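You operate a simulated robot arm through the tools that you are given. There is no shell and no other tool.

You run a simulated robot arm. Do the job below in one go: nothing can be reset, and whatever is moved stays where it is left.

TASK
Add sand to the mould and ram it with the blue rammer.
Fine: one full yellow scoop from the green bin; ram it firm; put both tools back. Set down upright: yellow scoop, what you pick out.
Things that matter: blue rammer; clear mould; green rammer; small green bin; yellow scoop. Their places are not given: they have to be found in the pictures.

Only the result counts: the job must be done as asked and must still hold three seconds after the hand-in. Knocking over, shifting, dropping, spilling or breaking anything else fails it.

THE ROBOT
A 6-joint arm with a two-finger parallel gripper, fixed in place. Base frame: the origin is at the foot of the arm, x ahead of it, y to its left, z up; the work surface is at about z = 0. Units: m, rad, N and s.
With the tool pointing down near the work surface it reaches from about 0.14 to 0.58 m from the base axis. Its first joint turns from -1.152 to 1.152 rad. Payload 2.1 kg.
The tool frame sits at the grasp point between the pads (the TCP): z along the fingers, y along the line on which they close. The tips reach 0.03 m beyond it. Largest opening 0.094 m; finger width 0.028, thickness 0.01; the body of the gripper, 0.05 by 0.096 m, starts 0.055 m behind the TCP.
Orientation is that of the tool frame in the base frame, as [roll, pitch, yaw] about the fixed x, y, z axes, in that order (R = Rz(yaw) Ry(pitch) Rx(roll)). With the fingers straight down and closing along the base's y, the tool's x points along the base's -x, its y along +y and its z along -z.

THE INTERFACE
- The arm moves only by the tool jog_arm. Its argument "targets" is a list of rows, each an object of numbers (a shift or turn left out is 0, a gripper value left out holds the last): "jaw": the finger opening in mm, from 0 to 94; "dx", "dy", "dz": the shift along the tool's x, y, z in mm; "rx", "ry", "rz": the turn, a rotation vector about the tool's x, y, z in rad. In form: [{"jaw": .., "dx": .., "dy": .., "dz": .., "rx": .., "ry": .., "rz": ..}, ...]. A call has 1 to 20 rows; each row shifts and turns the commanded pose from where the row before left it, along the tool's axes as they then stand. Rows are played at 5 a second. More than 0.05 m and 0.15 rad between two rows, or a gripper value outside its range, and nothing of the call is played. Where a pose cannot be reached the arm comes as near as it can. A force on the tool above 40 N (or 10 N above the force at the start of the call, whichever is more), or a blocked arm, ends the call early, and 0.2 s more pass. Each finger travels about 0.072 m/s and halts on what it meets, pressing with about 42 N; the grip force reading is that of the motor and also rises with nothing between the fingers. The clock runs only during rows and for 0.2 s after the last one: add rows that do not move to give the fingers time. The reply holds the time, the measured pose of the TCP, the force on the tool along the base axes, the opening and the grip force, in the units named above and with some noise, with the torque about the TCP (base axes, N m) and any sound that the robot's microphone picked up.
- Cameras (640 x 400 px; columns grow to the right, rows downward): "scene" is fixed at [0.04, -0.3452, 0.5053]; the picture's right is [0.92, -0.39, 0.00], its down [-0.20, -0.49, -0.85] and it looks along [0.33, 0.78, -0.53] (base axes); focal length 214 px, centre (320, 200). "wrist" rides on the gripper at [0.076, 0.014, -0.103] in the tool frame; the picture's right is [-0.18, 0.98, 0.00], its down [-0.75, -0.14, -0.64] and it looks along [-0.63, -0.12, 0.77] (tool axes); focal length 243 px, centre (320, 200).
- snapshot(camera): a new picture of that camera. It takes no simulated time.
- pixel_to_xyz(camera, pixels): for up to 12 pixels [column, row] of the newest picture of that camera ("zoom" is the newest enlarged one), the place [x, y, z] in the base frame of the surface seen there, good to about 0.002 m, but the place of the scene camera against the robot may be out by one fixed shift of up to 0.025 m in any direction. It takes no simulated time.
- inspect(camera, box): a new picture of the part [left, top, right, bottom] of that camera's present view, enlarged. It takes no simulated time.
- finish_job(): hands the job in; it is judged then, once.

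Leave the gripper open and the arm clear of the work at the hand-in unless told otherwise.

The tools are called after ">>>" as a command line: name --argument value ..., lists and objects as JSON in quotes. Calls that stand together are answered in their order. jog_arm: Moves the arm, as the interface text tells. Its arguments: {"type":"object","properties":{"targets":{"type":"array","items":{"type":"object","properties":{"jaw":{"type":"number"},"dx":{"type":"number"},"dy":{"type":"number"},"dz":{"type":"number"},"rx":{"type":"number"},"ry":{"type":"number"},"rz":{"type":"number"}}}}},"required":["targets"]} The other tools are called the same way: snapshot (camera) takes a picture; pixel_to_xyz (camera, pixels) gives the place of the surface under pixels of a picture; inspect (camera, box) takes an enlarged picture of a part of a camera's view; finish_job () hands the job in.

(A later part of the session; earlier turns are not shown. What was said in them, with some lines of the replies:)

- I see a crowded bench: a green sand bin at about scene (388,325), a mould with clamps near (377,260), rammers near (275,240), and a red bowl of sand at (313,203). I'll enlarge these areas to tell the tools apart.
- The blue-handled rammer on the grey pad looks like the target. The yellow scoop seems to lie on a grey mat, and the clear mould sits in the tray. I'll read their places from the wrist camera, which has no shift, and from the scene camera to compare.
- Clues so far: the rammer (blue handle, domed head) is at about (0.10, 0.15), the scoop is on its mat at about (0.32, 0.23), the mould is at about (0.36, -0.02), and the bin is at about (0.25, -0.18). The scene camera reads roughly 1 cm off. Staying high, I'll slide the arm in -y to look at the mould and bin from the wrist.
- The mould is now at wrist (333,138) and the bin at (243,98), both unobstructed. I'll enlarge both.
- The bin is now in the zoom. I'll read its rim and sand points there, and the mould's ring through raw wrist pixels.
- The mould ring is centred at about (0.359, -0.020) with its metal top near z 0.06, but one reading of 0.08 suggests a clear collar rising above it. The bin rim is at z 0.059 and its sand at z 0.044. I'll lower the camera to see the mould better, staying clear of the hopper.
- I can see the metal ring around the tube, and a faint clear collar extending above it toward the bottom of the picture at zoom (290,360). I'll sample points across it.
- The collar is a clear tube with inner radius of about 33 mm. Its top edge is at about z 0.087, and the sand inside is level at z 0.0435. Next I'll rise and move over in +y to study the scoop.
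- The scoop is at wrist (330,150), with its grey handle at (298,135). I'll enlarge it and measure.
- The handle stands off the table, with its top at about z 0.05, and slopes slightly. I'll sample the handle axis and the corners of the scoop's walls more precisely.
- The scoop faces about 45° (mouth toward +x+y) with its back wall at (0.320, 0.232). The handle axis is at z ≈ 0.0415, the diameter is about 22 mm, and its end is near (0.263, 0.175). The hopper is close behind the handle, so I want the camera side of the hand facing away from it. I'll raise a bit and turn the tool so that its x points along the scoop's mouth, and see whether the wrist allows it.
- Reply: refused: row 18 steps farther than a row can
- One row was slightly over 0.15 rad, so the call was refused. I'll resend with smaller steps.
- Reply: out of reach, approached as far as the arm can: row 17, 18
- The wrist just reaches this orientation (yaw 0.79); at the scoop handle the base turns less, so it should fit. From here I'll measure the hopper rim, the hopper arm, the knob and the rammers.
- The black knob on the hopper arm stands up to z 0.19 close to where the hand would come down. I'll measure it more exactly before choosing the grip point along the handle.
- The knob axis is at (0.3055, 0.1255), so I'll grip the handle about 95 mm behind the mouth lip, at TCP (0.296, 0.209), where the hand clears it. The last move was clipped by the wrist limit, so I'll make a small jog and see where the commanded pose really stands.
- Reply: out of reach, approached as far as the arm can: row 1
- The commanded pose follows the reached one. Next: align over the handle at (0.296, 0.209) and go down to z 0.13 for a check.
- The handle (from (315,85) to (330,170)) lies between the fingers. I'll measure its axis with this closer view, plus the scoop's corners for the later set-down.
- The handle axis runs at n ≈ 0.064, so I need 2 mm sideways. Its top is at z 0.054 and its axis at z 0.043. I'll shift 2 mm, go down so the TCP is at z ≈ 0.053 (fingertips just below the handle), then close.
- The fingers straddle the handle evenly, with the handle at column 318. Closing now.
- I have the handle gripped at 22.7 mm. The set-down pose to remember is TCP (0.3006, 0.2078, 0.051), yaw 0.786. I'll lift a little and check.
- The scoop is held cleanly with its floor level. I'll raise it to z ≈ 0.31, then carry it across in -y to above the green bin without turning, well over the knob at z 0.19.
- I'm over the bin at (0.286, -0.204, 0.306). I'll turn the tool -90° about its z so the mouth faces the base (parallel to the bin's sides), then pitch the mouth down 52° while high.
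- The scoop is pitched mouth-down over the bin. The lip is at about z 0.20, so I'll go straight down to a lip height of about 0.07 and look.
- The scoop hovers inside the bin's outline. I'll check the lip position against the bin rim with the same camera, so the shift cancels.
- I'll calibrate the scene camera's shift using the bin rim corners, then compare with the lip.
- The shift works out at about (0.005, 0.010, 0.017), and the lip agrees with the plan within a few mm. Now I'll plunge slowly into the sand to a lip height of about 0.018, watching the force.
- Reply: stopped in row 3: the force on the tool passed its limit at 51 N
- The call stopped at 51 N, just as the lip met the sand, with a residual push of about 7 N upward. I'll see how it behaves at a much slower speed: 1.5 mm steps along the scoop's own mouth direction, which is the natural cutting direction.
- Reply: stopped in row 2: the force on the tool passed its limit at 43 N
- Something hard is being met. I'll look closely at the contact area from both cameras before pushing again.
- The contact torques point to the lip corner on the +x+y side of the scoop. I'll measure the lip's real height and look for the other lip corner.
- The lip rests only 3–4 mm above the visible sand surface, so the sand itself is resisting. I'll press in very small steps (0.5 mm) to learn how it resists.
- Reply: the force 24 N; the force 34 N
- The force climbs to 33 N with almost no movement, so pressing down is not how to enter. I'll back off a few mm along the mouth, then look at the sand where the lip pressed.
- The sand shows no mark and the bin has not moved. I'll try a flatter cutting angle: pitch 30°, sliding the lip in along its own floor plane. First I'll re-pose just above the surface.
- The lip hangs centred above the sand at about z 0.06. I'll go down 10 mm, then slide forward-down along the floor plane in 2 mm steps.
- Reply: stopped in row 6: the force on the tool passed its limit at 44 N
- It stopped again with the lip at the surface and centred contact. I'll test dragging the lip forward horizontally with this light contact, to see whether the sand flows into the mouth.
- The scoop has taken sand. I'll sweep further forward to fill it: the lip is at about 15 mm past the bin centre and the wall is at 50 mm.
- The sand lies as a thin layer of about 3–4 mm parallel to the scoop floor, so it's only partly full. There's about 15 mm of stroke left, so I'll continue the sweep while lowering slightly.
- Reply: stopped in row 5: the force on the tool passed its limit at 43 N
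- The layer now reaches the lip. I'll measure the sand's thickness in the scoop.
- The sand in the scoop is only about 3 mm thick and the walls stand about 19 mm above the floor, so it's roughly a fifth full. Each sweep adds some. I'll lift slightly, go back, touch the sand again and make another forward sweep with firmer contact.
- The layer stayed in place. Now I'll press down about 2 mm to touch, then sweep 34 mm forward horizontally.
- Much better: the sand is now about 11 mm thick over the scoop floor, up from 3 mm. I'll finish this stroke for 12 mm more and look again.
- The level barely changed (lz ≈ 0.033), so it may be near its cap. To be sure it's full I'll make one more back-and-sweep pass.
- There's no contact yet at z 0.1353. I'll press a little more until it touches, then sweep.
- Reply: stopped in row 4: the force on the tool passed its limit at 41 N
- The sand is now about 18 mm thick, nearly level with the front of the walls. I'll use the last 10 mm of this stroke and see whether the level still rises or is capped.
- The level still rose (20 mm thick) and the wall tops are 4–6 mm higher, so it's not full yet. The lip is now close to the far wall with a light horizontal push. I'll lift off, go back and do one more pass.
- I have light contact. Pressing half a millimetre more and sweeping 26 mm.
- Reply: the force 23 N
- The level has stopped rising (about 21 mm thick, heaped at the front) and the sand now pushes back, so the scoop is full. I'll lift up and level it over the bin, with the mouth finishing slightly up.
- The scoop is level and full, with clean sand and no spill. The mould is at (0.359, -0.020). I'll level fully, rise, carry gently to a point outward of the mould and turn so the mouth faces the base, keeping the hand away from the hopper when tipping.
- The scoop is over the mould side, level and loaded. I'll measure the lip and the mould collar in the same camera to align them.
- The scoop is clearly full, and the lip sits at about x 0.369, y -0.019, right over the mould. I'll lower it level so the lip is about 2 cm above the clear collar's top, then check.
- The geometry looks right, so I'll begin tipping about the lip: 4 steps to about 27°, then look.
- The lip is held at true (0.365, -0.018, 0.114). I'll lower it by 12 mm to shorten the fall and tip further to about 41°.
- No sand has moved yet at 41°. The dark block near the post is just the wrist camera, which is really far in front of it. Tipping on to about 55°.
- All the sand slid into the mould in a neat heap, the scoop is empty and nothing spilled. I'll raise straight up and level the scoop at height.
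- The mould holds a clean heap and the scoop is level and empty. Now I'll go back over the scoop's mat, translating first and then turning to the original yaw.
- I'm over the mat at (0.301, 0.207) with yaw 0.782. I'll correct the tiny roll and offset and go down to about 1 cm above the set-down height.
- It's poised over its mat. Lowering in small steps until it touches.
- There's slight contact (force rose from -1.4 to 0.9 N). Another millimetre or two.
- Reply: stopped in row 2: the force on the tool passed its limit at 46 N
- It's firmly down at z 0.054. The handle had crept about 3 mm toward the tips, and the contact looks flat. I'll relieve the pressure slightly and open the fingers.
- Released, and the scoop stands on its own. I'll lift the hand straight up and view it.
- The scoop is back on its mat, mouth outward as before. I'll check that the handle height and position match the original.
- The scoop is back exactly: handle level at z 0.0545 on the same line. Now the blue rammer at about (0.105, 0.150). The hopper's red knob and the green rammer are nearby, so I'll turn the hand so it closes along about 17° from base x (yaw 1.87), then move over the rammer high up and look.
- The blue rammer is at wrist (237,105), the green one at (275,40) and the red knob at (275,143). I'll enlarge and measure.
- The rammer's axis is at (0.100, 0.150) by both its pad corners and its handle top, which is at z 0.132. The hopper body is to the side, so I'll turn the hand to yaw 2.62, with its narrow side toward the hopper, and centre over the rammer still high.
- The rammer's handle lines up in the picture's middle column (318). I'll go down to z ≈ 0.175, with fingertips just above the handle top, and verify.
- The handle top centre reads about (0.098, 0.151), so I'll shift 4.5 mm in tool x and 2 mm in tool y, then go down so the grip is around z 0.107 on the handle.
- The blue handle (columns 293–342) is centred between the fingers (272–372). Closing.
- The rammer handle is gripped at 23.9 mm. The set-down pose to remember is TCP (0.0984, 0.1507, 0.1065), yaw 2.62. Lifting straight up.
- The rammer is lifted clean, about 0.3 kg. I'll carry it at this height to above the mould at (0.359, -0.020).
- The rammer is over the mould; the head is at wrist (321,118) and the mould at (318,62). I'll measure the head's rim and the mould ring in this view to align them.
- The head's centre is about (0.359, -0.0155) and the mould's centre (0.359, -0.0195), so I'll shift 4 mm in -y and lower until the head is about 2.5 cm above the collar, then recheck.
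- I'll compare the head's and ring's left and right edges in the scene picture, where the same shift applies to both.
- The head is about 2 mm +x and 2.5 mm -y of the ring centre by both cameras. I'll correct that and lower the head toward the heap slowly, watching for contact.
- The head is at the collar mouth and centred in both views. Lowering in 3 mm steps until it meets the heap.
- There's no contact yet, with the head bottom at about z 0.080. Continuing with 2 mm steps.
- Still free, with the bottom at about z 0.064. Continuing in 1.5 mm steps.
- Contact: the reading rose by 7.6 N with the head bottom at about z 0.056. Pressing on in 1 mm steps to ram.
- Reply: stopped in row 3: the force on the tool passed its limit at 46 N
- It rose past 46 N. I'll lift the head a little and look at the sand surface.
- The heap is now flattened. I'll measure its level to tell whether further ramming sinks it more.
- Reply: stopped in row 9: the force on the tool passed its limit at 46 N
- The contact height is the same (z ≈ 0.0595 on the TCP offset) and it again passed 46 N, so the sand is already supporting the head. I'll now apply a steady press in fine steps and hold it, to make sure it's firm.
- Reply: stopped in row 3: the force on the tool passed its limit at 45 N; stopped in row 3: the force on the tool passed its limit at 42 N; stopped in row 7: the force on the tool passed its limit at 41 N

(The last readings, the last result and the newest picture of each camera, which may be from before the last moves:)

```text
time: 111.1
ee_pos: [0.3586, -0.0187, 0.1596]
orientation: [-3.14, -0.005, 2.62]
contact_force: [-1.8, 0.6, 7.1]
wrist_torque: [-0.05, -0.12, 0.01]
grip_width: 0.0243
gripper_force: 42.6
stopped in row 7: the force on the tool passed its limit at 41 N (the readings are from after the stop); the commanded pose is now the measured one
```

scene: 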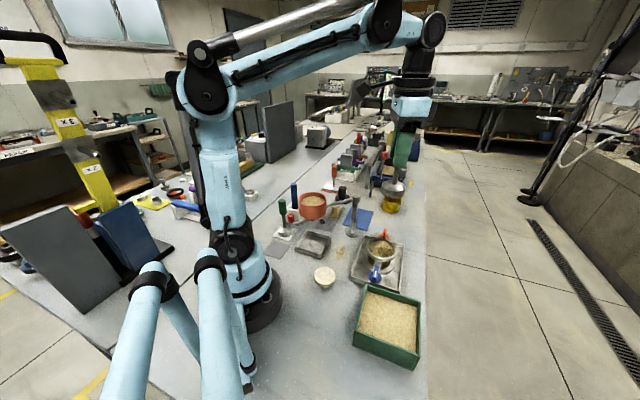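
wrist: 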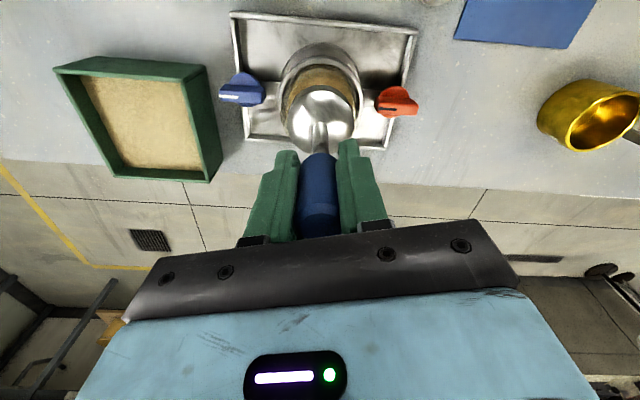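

The last press held close to 40 N for about a second without sinking. I'll lift and look at the surface and at the level under the ring.

>>> jog_arm --targets '[{"dz": -5}, {"dz": -15}, {"dz": -30}, {"dz": -30}, {"dz": -20}, {"dz": 0}]'

>>> inspect --camera "scene" --box '[360, 225, 405, 275]'

>>> snapshot --camera "wrist"

>>> inspect --camera "wrist" --box '[260, 20, 380, 120]'

>>> pixel_to_xyz --camera "scene" --pixels '[[381, 250], [375, 250], [388, 250], [381, 254], [381, 244], [371, 248], [384, 247], [378, 257], [390, 256], [375, 243]]'

```text
time: 112.5
ee_pos: [0.3595, -0.0216, 0.2603]
orientation: [-3.141, -0.005, 2.62]
contact_force: [-0.1, -0.5, -4.2]
wrist_torque: [0.0, 0.03, 0.05]
grip_width: 0.0239
gripper_force: 41.9
```

```text
8.00 times, centred on (382, 250) of scene
```

zoom: 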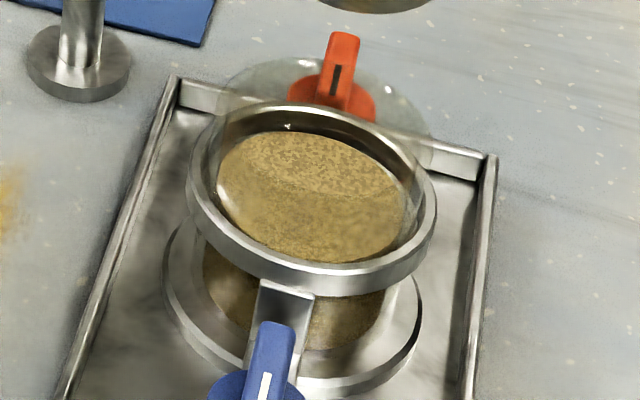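

```text
taken
```

wrist: 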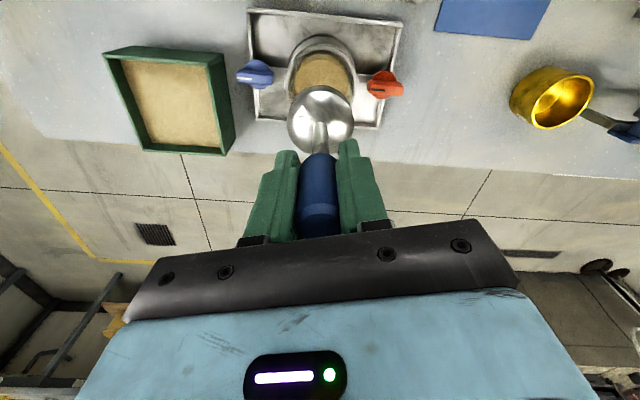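

```text
4.00 times, centred on (320, 70) of wrist
```

zoom: 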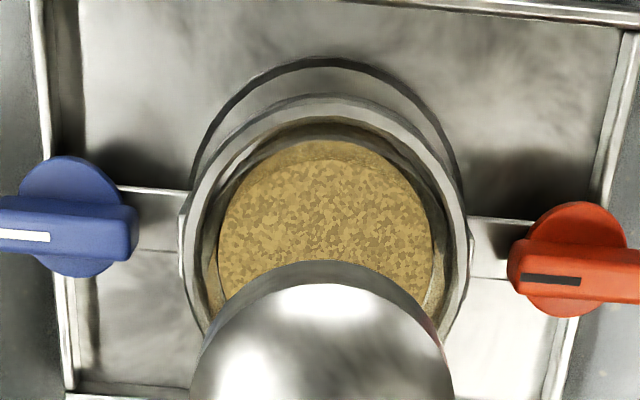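

```text
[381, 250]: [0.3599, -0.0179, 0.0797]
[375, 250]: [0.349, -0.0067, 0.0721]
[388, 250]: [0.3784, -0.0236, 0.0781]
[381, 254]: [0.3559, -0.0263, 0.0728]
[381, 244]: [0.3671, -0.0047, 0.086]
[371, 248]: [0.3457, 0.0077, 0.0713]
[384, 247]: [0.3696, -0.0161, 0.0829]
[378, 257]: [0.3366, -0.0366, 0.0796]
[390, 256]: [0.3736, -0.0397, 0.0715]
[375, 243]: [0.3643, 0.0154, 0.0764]
```

The surface now shows a compact texture with the head's imprint. I'll check its level in the wrist view.

>>> pixel_to_xyz --camera "zoom" --pixels '[[325, 180], [325, 220], [260, 220], [400, 220], [330, 150], [330, 250], [280, 180], [380, 180], [240, 250], [420, 250], [330, 165], [300, 152]]'

```text
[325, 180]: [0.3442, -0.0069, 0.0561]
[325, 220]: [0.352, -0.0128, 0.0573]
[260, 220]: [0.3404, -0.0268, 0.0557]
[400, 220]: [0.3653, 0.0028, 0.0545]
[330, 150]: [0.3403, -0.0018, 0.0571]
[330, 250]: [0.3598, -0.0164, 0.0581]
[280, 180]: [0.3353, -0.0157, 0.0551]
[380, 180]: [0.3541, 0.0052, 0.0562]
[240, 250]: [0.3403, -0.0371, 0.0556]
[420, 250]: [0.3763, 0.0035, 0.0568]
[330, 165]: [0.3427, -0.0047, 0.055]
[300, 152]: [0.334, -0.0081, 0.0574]
```

The rammed surface is flat at z ≈ 0.056 everywhere, up from 0.0435 before. To be sure it's firm I'll give several more distinct strokes.

>>> jog_arm --targets '[{"dz": 30}, {"dz": 30}, {"dz": 20}, {"dz": 10}, {"dz": 5}, {"dz": 2}, {"dz": 1}, {"dz": 1}, {"dz": 1}, {"dz": 1}, {"dz": 1}, {"dz": 0}]'

>>> jog_arm --targets '[{"dz": -4}, {"dz": -8}, {"dz": 0}, {"dz": 5}, {"dz": 4}, {"dz": 2}, {"dz": 1}, {"dz": 1}, {"dz": 1}, {"dz": 1}, {"dz": 0}]'

>>> jog_arm --targets '[{"dz": -4}, {"dz": -8}, {"dz": 0}, {"dz": 5}, {"dz": 4}, {"dz": 2}, {"dz": 1}, {"dz": 1}, {"dz": 1}, {"dz": 1}, {"dz": 0}]'

>>> jog_arm --targets '[{"dz": -4}, {"dz": -8}, {"dz": 0}, {"dz": 5}, {"dz": 4}, {"dz": 2}, {"dz": 1}, {"dz": 1}, {"dz": 1}, {"dz": 1}, {"dz": 0}]'

```text
time: 114.7
ee_pos: [0.3572, -0.0198, 0.1594]
orientation: [-3.141, -0.005, 2.621]
contact_force: [-0.9, 0.3, 8.7]
wrist_torque: [-0.02, -0.16, -0.03]
grip_width: 0.0242
gripper_force: 41.9
stopped in row 11: the force on the tool passed its limit at 48 N (the readings are from after the stop); the commanded pose is now the measured one
```

```text
time: 116.6
ee_pos: [0.3581, -0.0197, 0.1601]
orientation: [-3.137, -0.007, 2.619]
contact_force: [-2.7, 0.1, 7.5]
wrist_torque: [-0.06, -0.16, -0.05]
grip_width: 0.024
gripper_force: 42.3
stopped in row 9: the force on the tool passed its limit at 46 N (the readings are from after the stop); the commanded pose is now the measured one
```

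```text
time: 118.5
ee_pos: [0.3573, -0.0197, 0.1602]
orientation: [-3.135, -0.009, 2.62]
contact_force: [-1.2, -0.5, 7.2]
wrist_torque: [-0.01, -0.2, -0.04]
grip_width: 0.0238
gripper_force: 42.8
stopped in row 9: the force on the tool passed its limit at 46 N (the readings are from after the stop); the commanded pose is now the measured one
```

```text
time: 120.4
ee_pos: [0.3573, -0.0182, 0.1594]
orientation: [-3.137, -0.01, 2.619]
contact_force: [-1.4, 0.7, 7.0]
wrist_torque: [-0.02, -0.21, 0.01]
grip_width: 0.024
gripper_force: 42.4
stopped in row 9: the force on the tool passed its limit at 46 N (the readings are from after the stop); the commanded pose is now the measured one
```

The level stays the same through four more strokes past 46 N, so the sand is firm. I'll correct the small tilt, lift the rammer straight out and carry it back over its pad.

>>> jog_arm --targets '[{"dz": -5}, {"dz": -15, "rx": -0.0046, "ry": -0.01}, {"dz": -30}, {"dz": -40}, {"dz": -40}, {"dz": -40}, {"dz": -12}, {"dx": 0}]'

>>> inspect --camera "scene" --box '[350, 205, 430, 290]'

```text
time: 122.2
ee_pos: [0.3588, -0.018, 0.342]
orientation: [-3.142, 0.0, 2.62]
contact_force: [-0.2, 0.1, -3.7]
wrist_torque: [0.02, -0.01, -0.02]
grip_width: 0.0241
gripper_force: 42.0
```

```text
4.71 times, centred on (390, 248) of scene
```

zoom: 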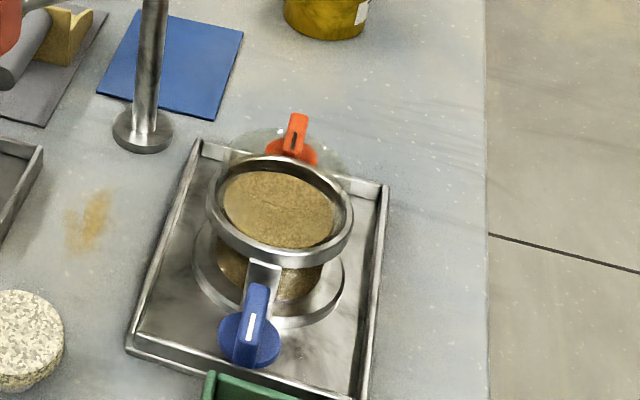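

The mould is clean with a flat rammed surface. Moving the rammer back over its pad at height.

>>> jog_arm --targets '[{"dx": 31, "dy": 1.6}, {"dx": 31, "dy": 1.6}, {"dx": 31, "dy": 1.6}, {"dx": 31, "dy": 1.6}, {"dx": 31, "dy": 1.6}, {"dx": 31, "dy": 1.6}, {"dx": 31, "dy": 1.6}, {"dx": 31, "dy": 1.6}, {"dx": 31, "dy": 1.6}, {"dx": 31, "dy": 1.6}, {"dx": 0}, {"dx": 0}]'

>>> snapshot --camera "wrist"

>>> snapshot --camera "scene"

```text
time: 124.8
ee_pos: [0.0966, 0.1503, 0.3423]
orientation: [-3.142, 0.001, 2.617]
contact_force: [0.1, 0.5, -4.3]
wrist_torque: [-0.02, -0.02, -0.02]
grip_width: 0.0241
gripper_force: 42.3
```

```text
taken
```

wrist: 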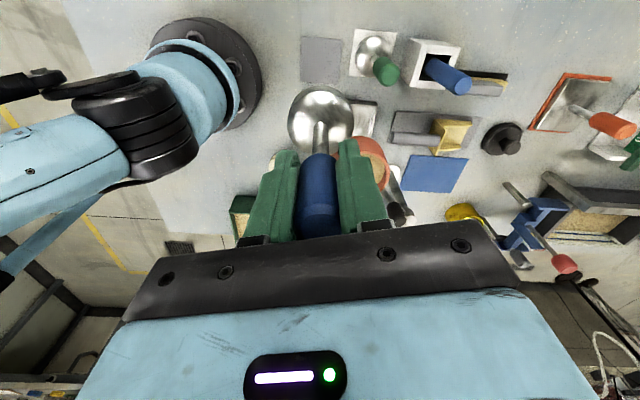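

```text
taken
```

scene: 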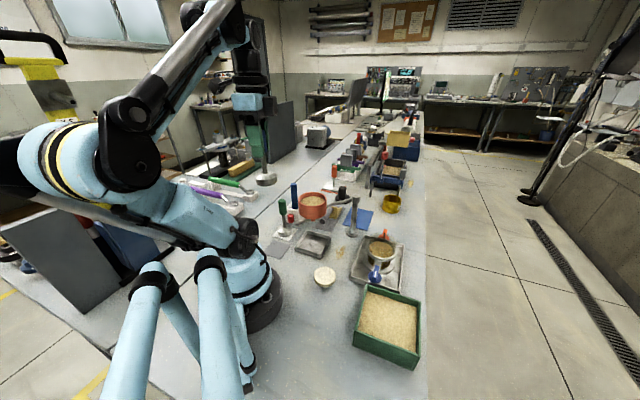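

I'm over the pad at (0.097, 0.150), with the empty grey pad directly below. I'll make a 1–2 mm correction and lower to about 2 cm above it.

>>> jog_arm --targets '[{"dx": -1, "dy": 0.8}, {"dz": 40}, {"dz": 40}, {"dz": 40}, {"dz": 40}, {"dz": 35}, {"dz": 18}, {"dz": 0}, {"dz": 0}]'

>>> snapshot --camera "wrist"

>>> inspect --camera "scene" --box '[240, 180, 320, 270]'

```text
time: 126.8
ee_pos: [0.0999, 0.1511, 0.1273]
orientation: [3.141, -0.001, 2.62]
contact_force: [0.5, 0.7, -3.9]
wrist_torque: [-0.01, 0.01, 0.0]
grip_width: 0.0239
gripper_force: 41.7
```

```text
taken
```

wrist: 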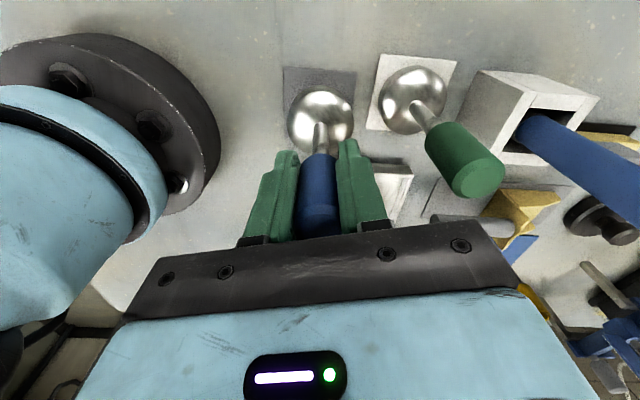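

```text
4.44 times, centred on (280, 225) of scene
```

zoom: 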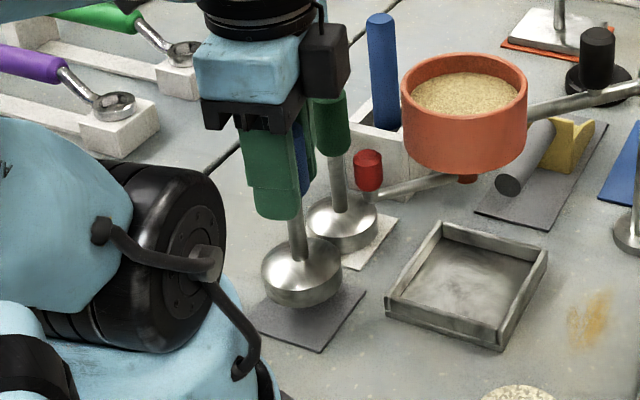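

Well placed. Lowering the last 2 cm gently until it touches the pad.

>>> jog_arm --targets '[{"dz": 6}, {"dz": 6}, {"dz": 4}, {"dz": 2}, {"dz": 1}, {"dz": 0}]'

>>> jog_arm --targets '[{"dz": 0.7}, {"dz": 0.7}, {"dz": 0}]'

```text
time: 128.2
ee_pos: [0.0988, 0.1504, 0.1099]
orientation: [-3.141, 0.0, 2.619]
contact_force: [1.1, -0.8, -4.0]
wrist_torque: [-0.01, -0.01, -0.03]
grip_width: 0.0239
gripper_force: 42.7
```

```text
time: 129.0
ee_pos: [0.099, 0.1496, 0.1083]
orientation: [3.141, 0.0, 2.62]
contact_force: [0.1, 0.4, -5.0]
wrist_torque: [-0.03, 0.02, 0.01]
grip_width: 0.024
gripper_force: 42.4
```

There's no contact yet at z 0.1083; it was picked up at about 0.1065. Continuing in 0.6 mm steps.

>>> jog_arm --targets '[{"dz": 0.6}, {"dz": 0.6}, {"dz": 0}]'

>>> jog_arm --targets '[{"dz": 0.5}, {"dz": 0.5}, {"dz": 0}]'

```text
time: 129.8
ee_pos: [0.1004, 0.1508, 0.1069]
orientation: [3.14, 0.001, 2.62]
contact_force: [-0.4, -0.2, -3.6]
wrist_torque: [0.0, 0.04, -0.03]
grip_width: 0.024
gripper_force: 41.8
```

```text
time: 130.6
ee_pos: [0.0993, 0.1501, 0.1066]
orientation: [-3.138, 0.002, 2.618]
contact_force: [-1.7, -2.9, 12.7]
wrist_torque: [-0.13, -0.15, -0.06]
grip_width: 0.0241
gripper_force: 42.6
```

Contact at z 0.1066, the same height as at pick-up. Opening the fingers.

>>> jog_arm --targets '[{"dz": -0.4}, {"jaw": 28}, {"jaw": 40}, {"jaw": 60}, {"jaw": 60}, {"jaw": 60}]'

>>> snapshot --camera "wrist"

```text
time: 132.0
ee_pos: [0.0981, 0.1493, 0.1058]
orientation: [3.14, 0.0, 2.619]
contact_force: [0.9, 0.3, 0.3]
wrist_torque: [0.0, 0.01, 0.0]
grip_width: 0.0599
gripper_force: 0.1
```

```text
taken
```

wrist: 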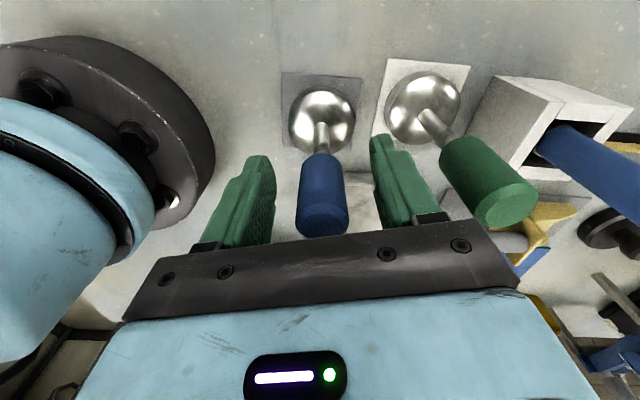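

The rammer stands upright on its pad with the fingers clear on both sides. I'll raise the hand straight up and move it clear.

>>> jog_arm --targets '[{"dz": -15}, {"dz": -30}, {"dz": -40}, {"dz": -40}, {"dz": -40}, {"dz": -40}, {"dx": -20, "dz": -20}, {"dx": -30}, {"dx": -30}, {"dz": 0}]'

>>> snapshot --camera "scene"

>>> inspect --camera "scene" --box '[240, 170, 440, 295]'

>>> inspect --camera "scene" --box '[240, 210, 440, 380]'

>>> snapshot --camera "wrist"

```text
time: 134.2
ee_pos: [0.1674, 0.1088, 0.3299]
orientation: [3.141, -0.001, 2.621]
contact_force: [0.1, 0.1, 0.5]
wrist_torque: [-0.04, 0.05, 0.0]
grip_width: 0.0601
gripper_force: 0.1
```

```text
taken
```

scene: 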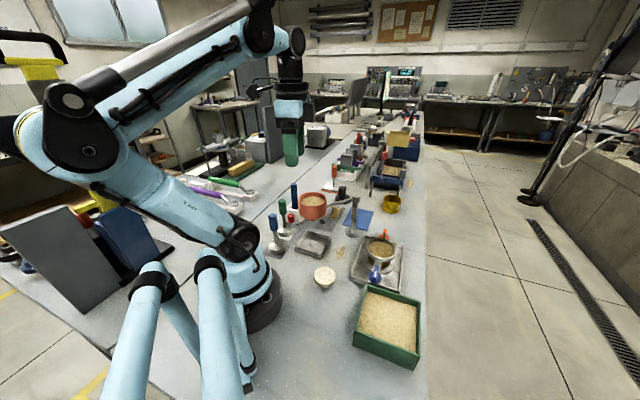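

```text
3.20 times, centred on (340, 232) of scene
```

zoom: 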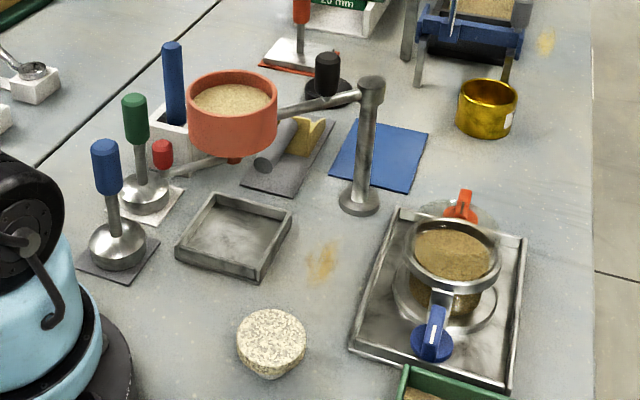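

```text
2.35 times, centred on (340, 295) of scene
```

zoom: 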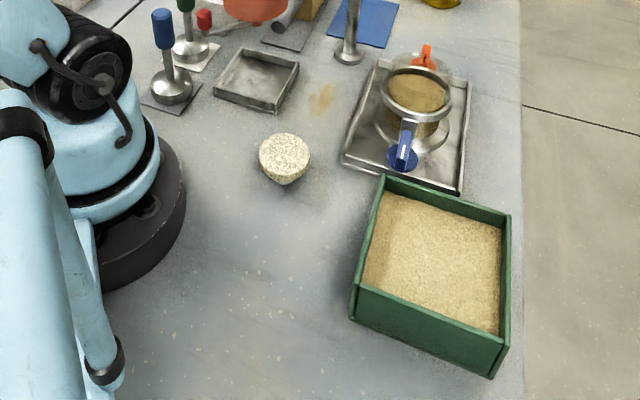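

```text
taken
```

wrist: 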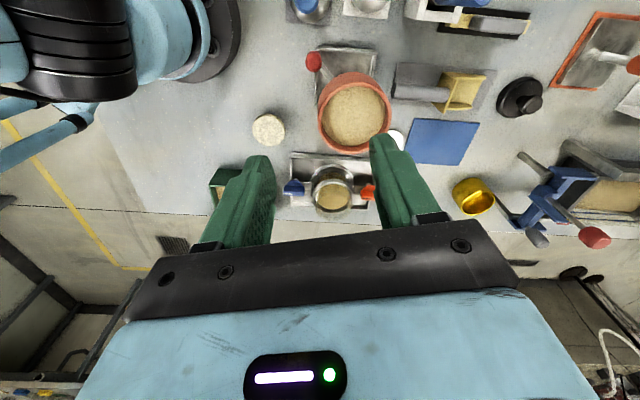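

Everything looks in place: the scoop is on its mat, the blue rammer is upright on its pad, and the bin, mould and hopper are unmoved. I'll raise the arm further and open the gripper fully before handing in.

>>> jog_arm --targets '[{"dz": -40, "jaw": 94}, {"dz": -40}, {"dz": 0}, {"dz": 0}, {"dz": 0}]'

>>> inspect --camera "scene" --box '[355, 225, 405, 285]'

>>> inspect --camera "scene" --box '[250, 180, 350, 270]'

```text
time: 135.4
ee_pos: [0.1687, 0.1102, 0.4119]
orientation: [-3.141, -0.001, 2.619]
contact_force: [0.3, 0.0, -0.7]
wrist_torque: [0.02, 0.0, 0.03]
grip_width: 0.0939
gripper_force: 0.0
```

```text
6.67 times, centred on (380, 255) of scene
```

zoom: 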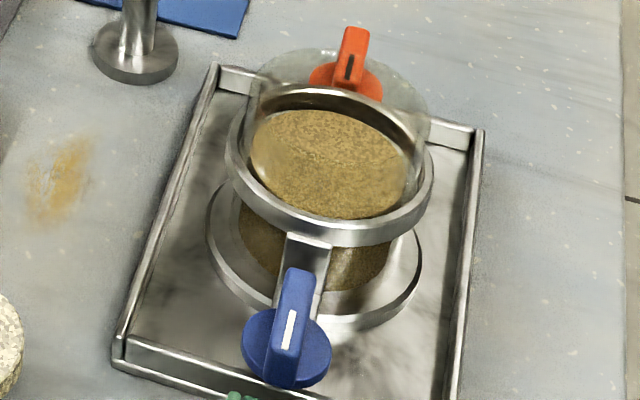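

```text
4.44 times, centred on (300, 225) of scene
```

zoom: 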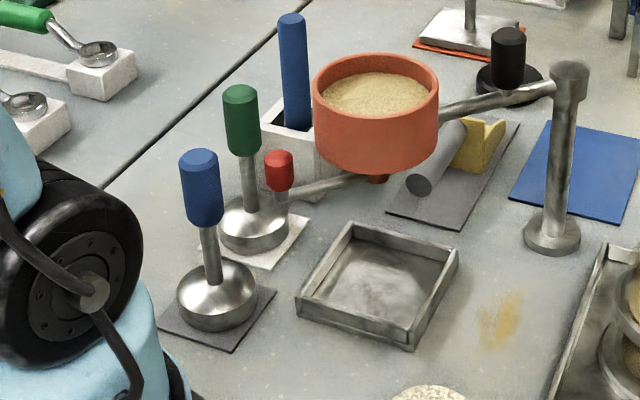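

The mould's sand is flat and compact, with no spill around it. The blue rammer stands upright on its pad, the scoop rests on its mat, and the gripper is open with the arm well clear. Handing the job in.

>>> finish_job

```text
The job is handed in.
```

I added one full yellow scoop from the green bin to the clear mould, rammed it with the blue rammer, and handed the job in. No verdict came back, so the notes below are only what I measured and saw.

- **Sand:** I filled the scoop over four passes, until its level stopped rising. It all went into the mould in one pour, and I saw no spill around the mould or bin.
- **Ramming:** the sand in the mould rose from z 0.0435 to about 0.056 m and is flat across the surface. Repeated presses to 40–48 N no longer sank it, so I judged it firm.
- **Tools:** the scoop is upright on its mat with its handle at the same height as before. The blue rammer is upright on its grey pad, about 3 mm from where it stood.
- **Everything else:** the hopper, green rammer, bin and mould all looked where they started. The gripper was open and the arm clear at hand-in.

I can't confirm that "firm" and "full" match the exact limits used to judge the job.
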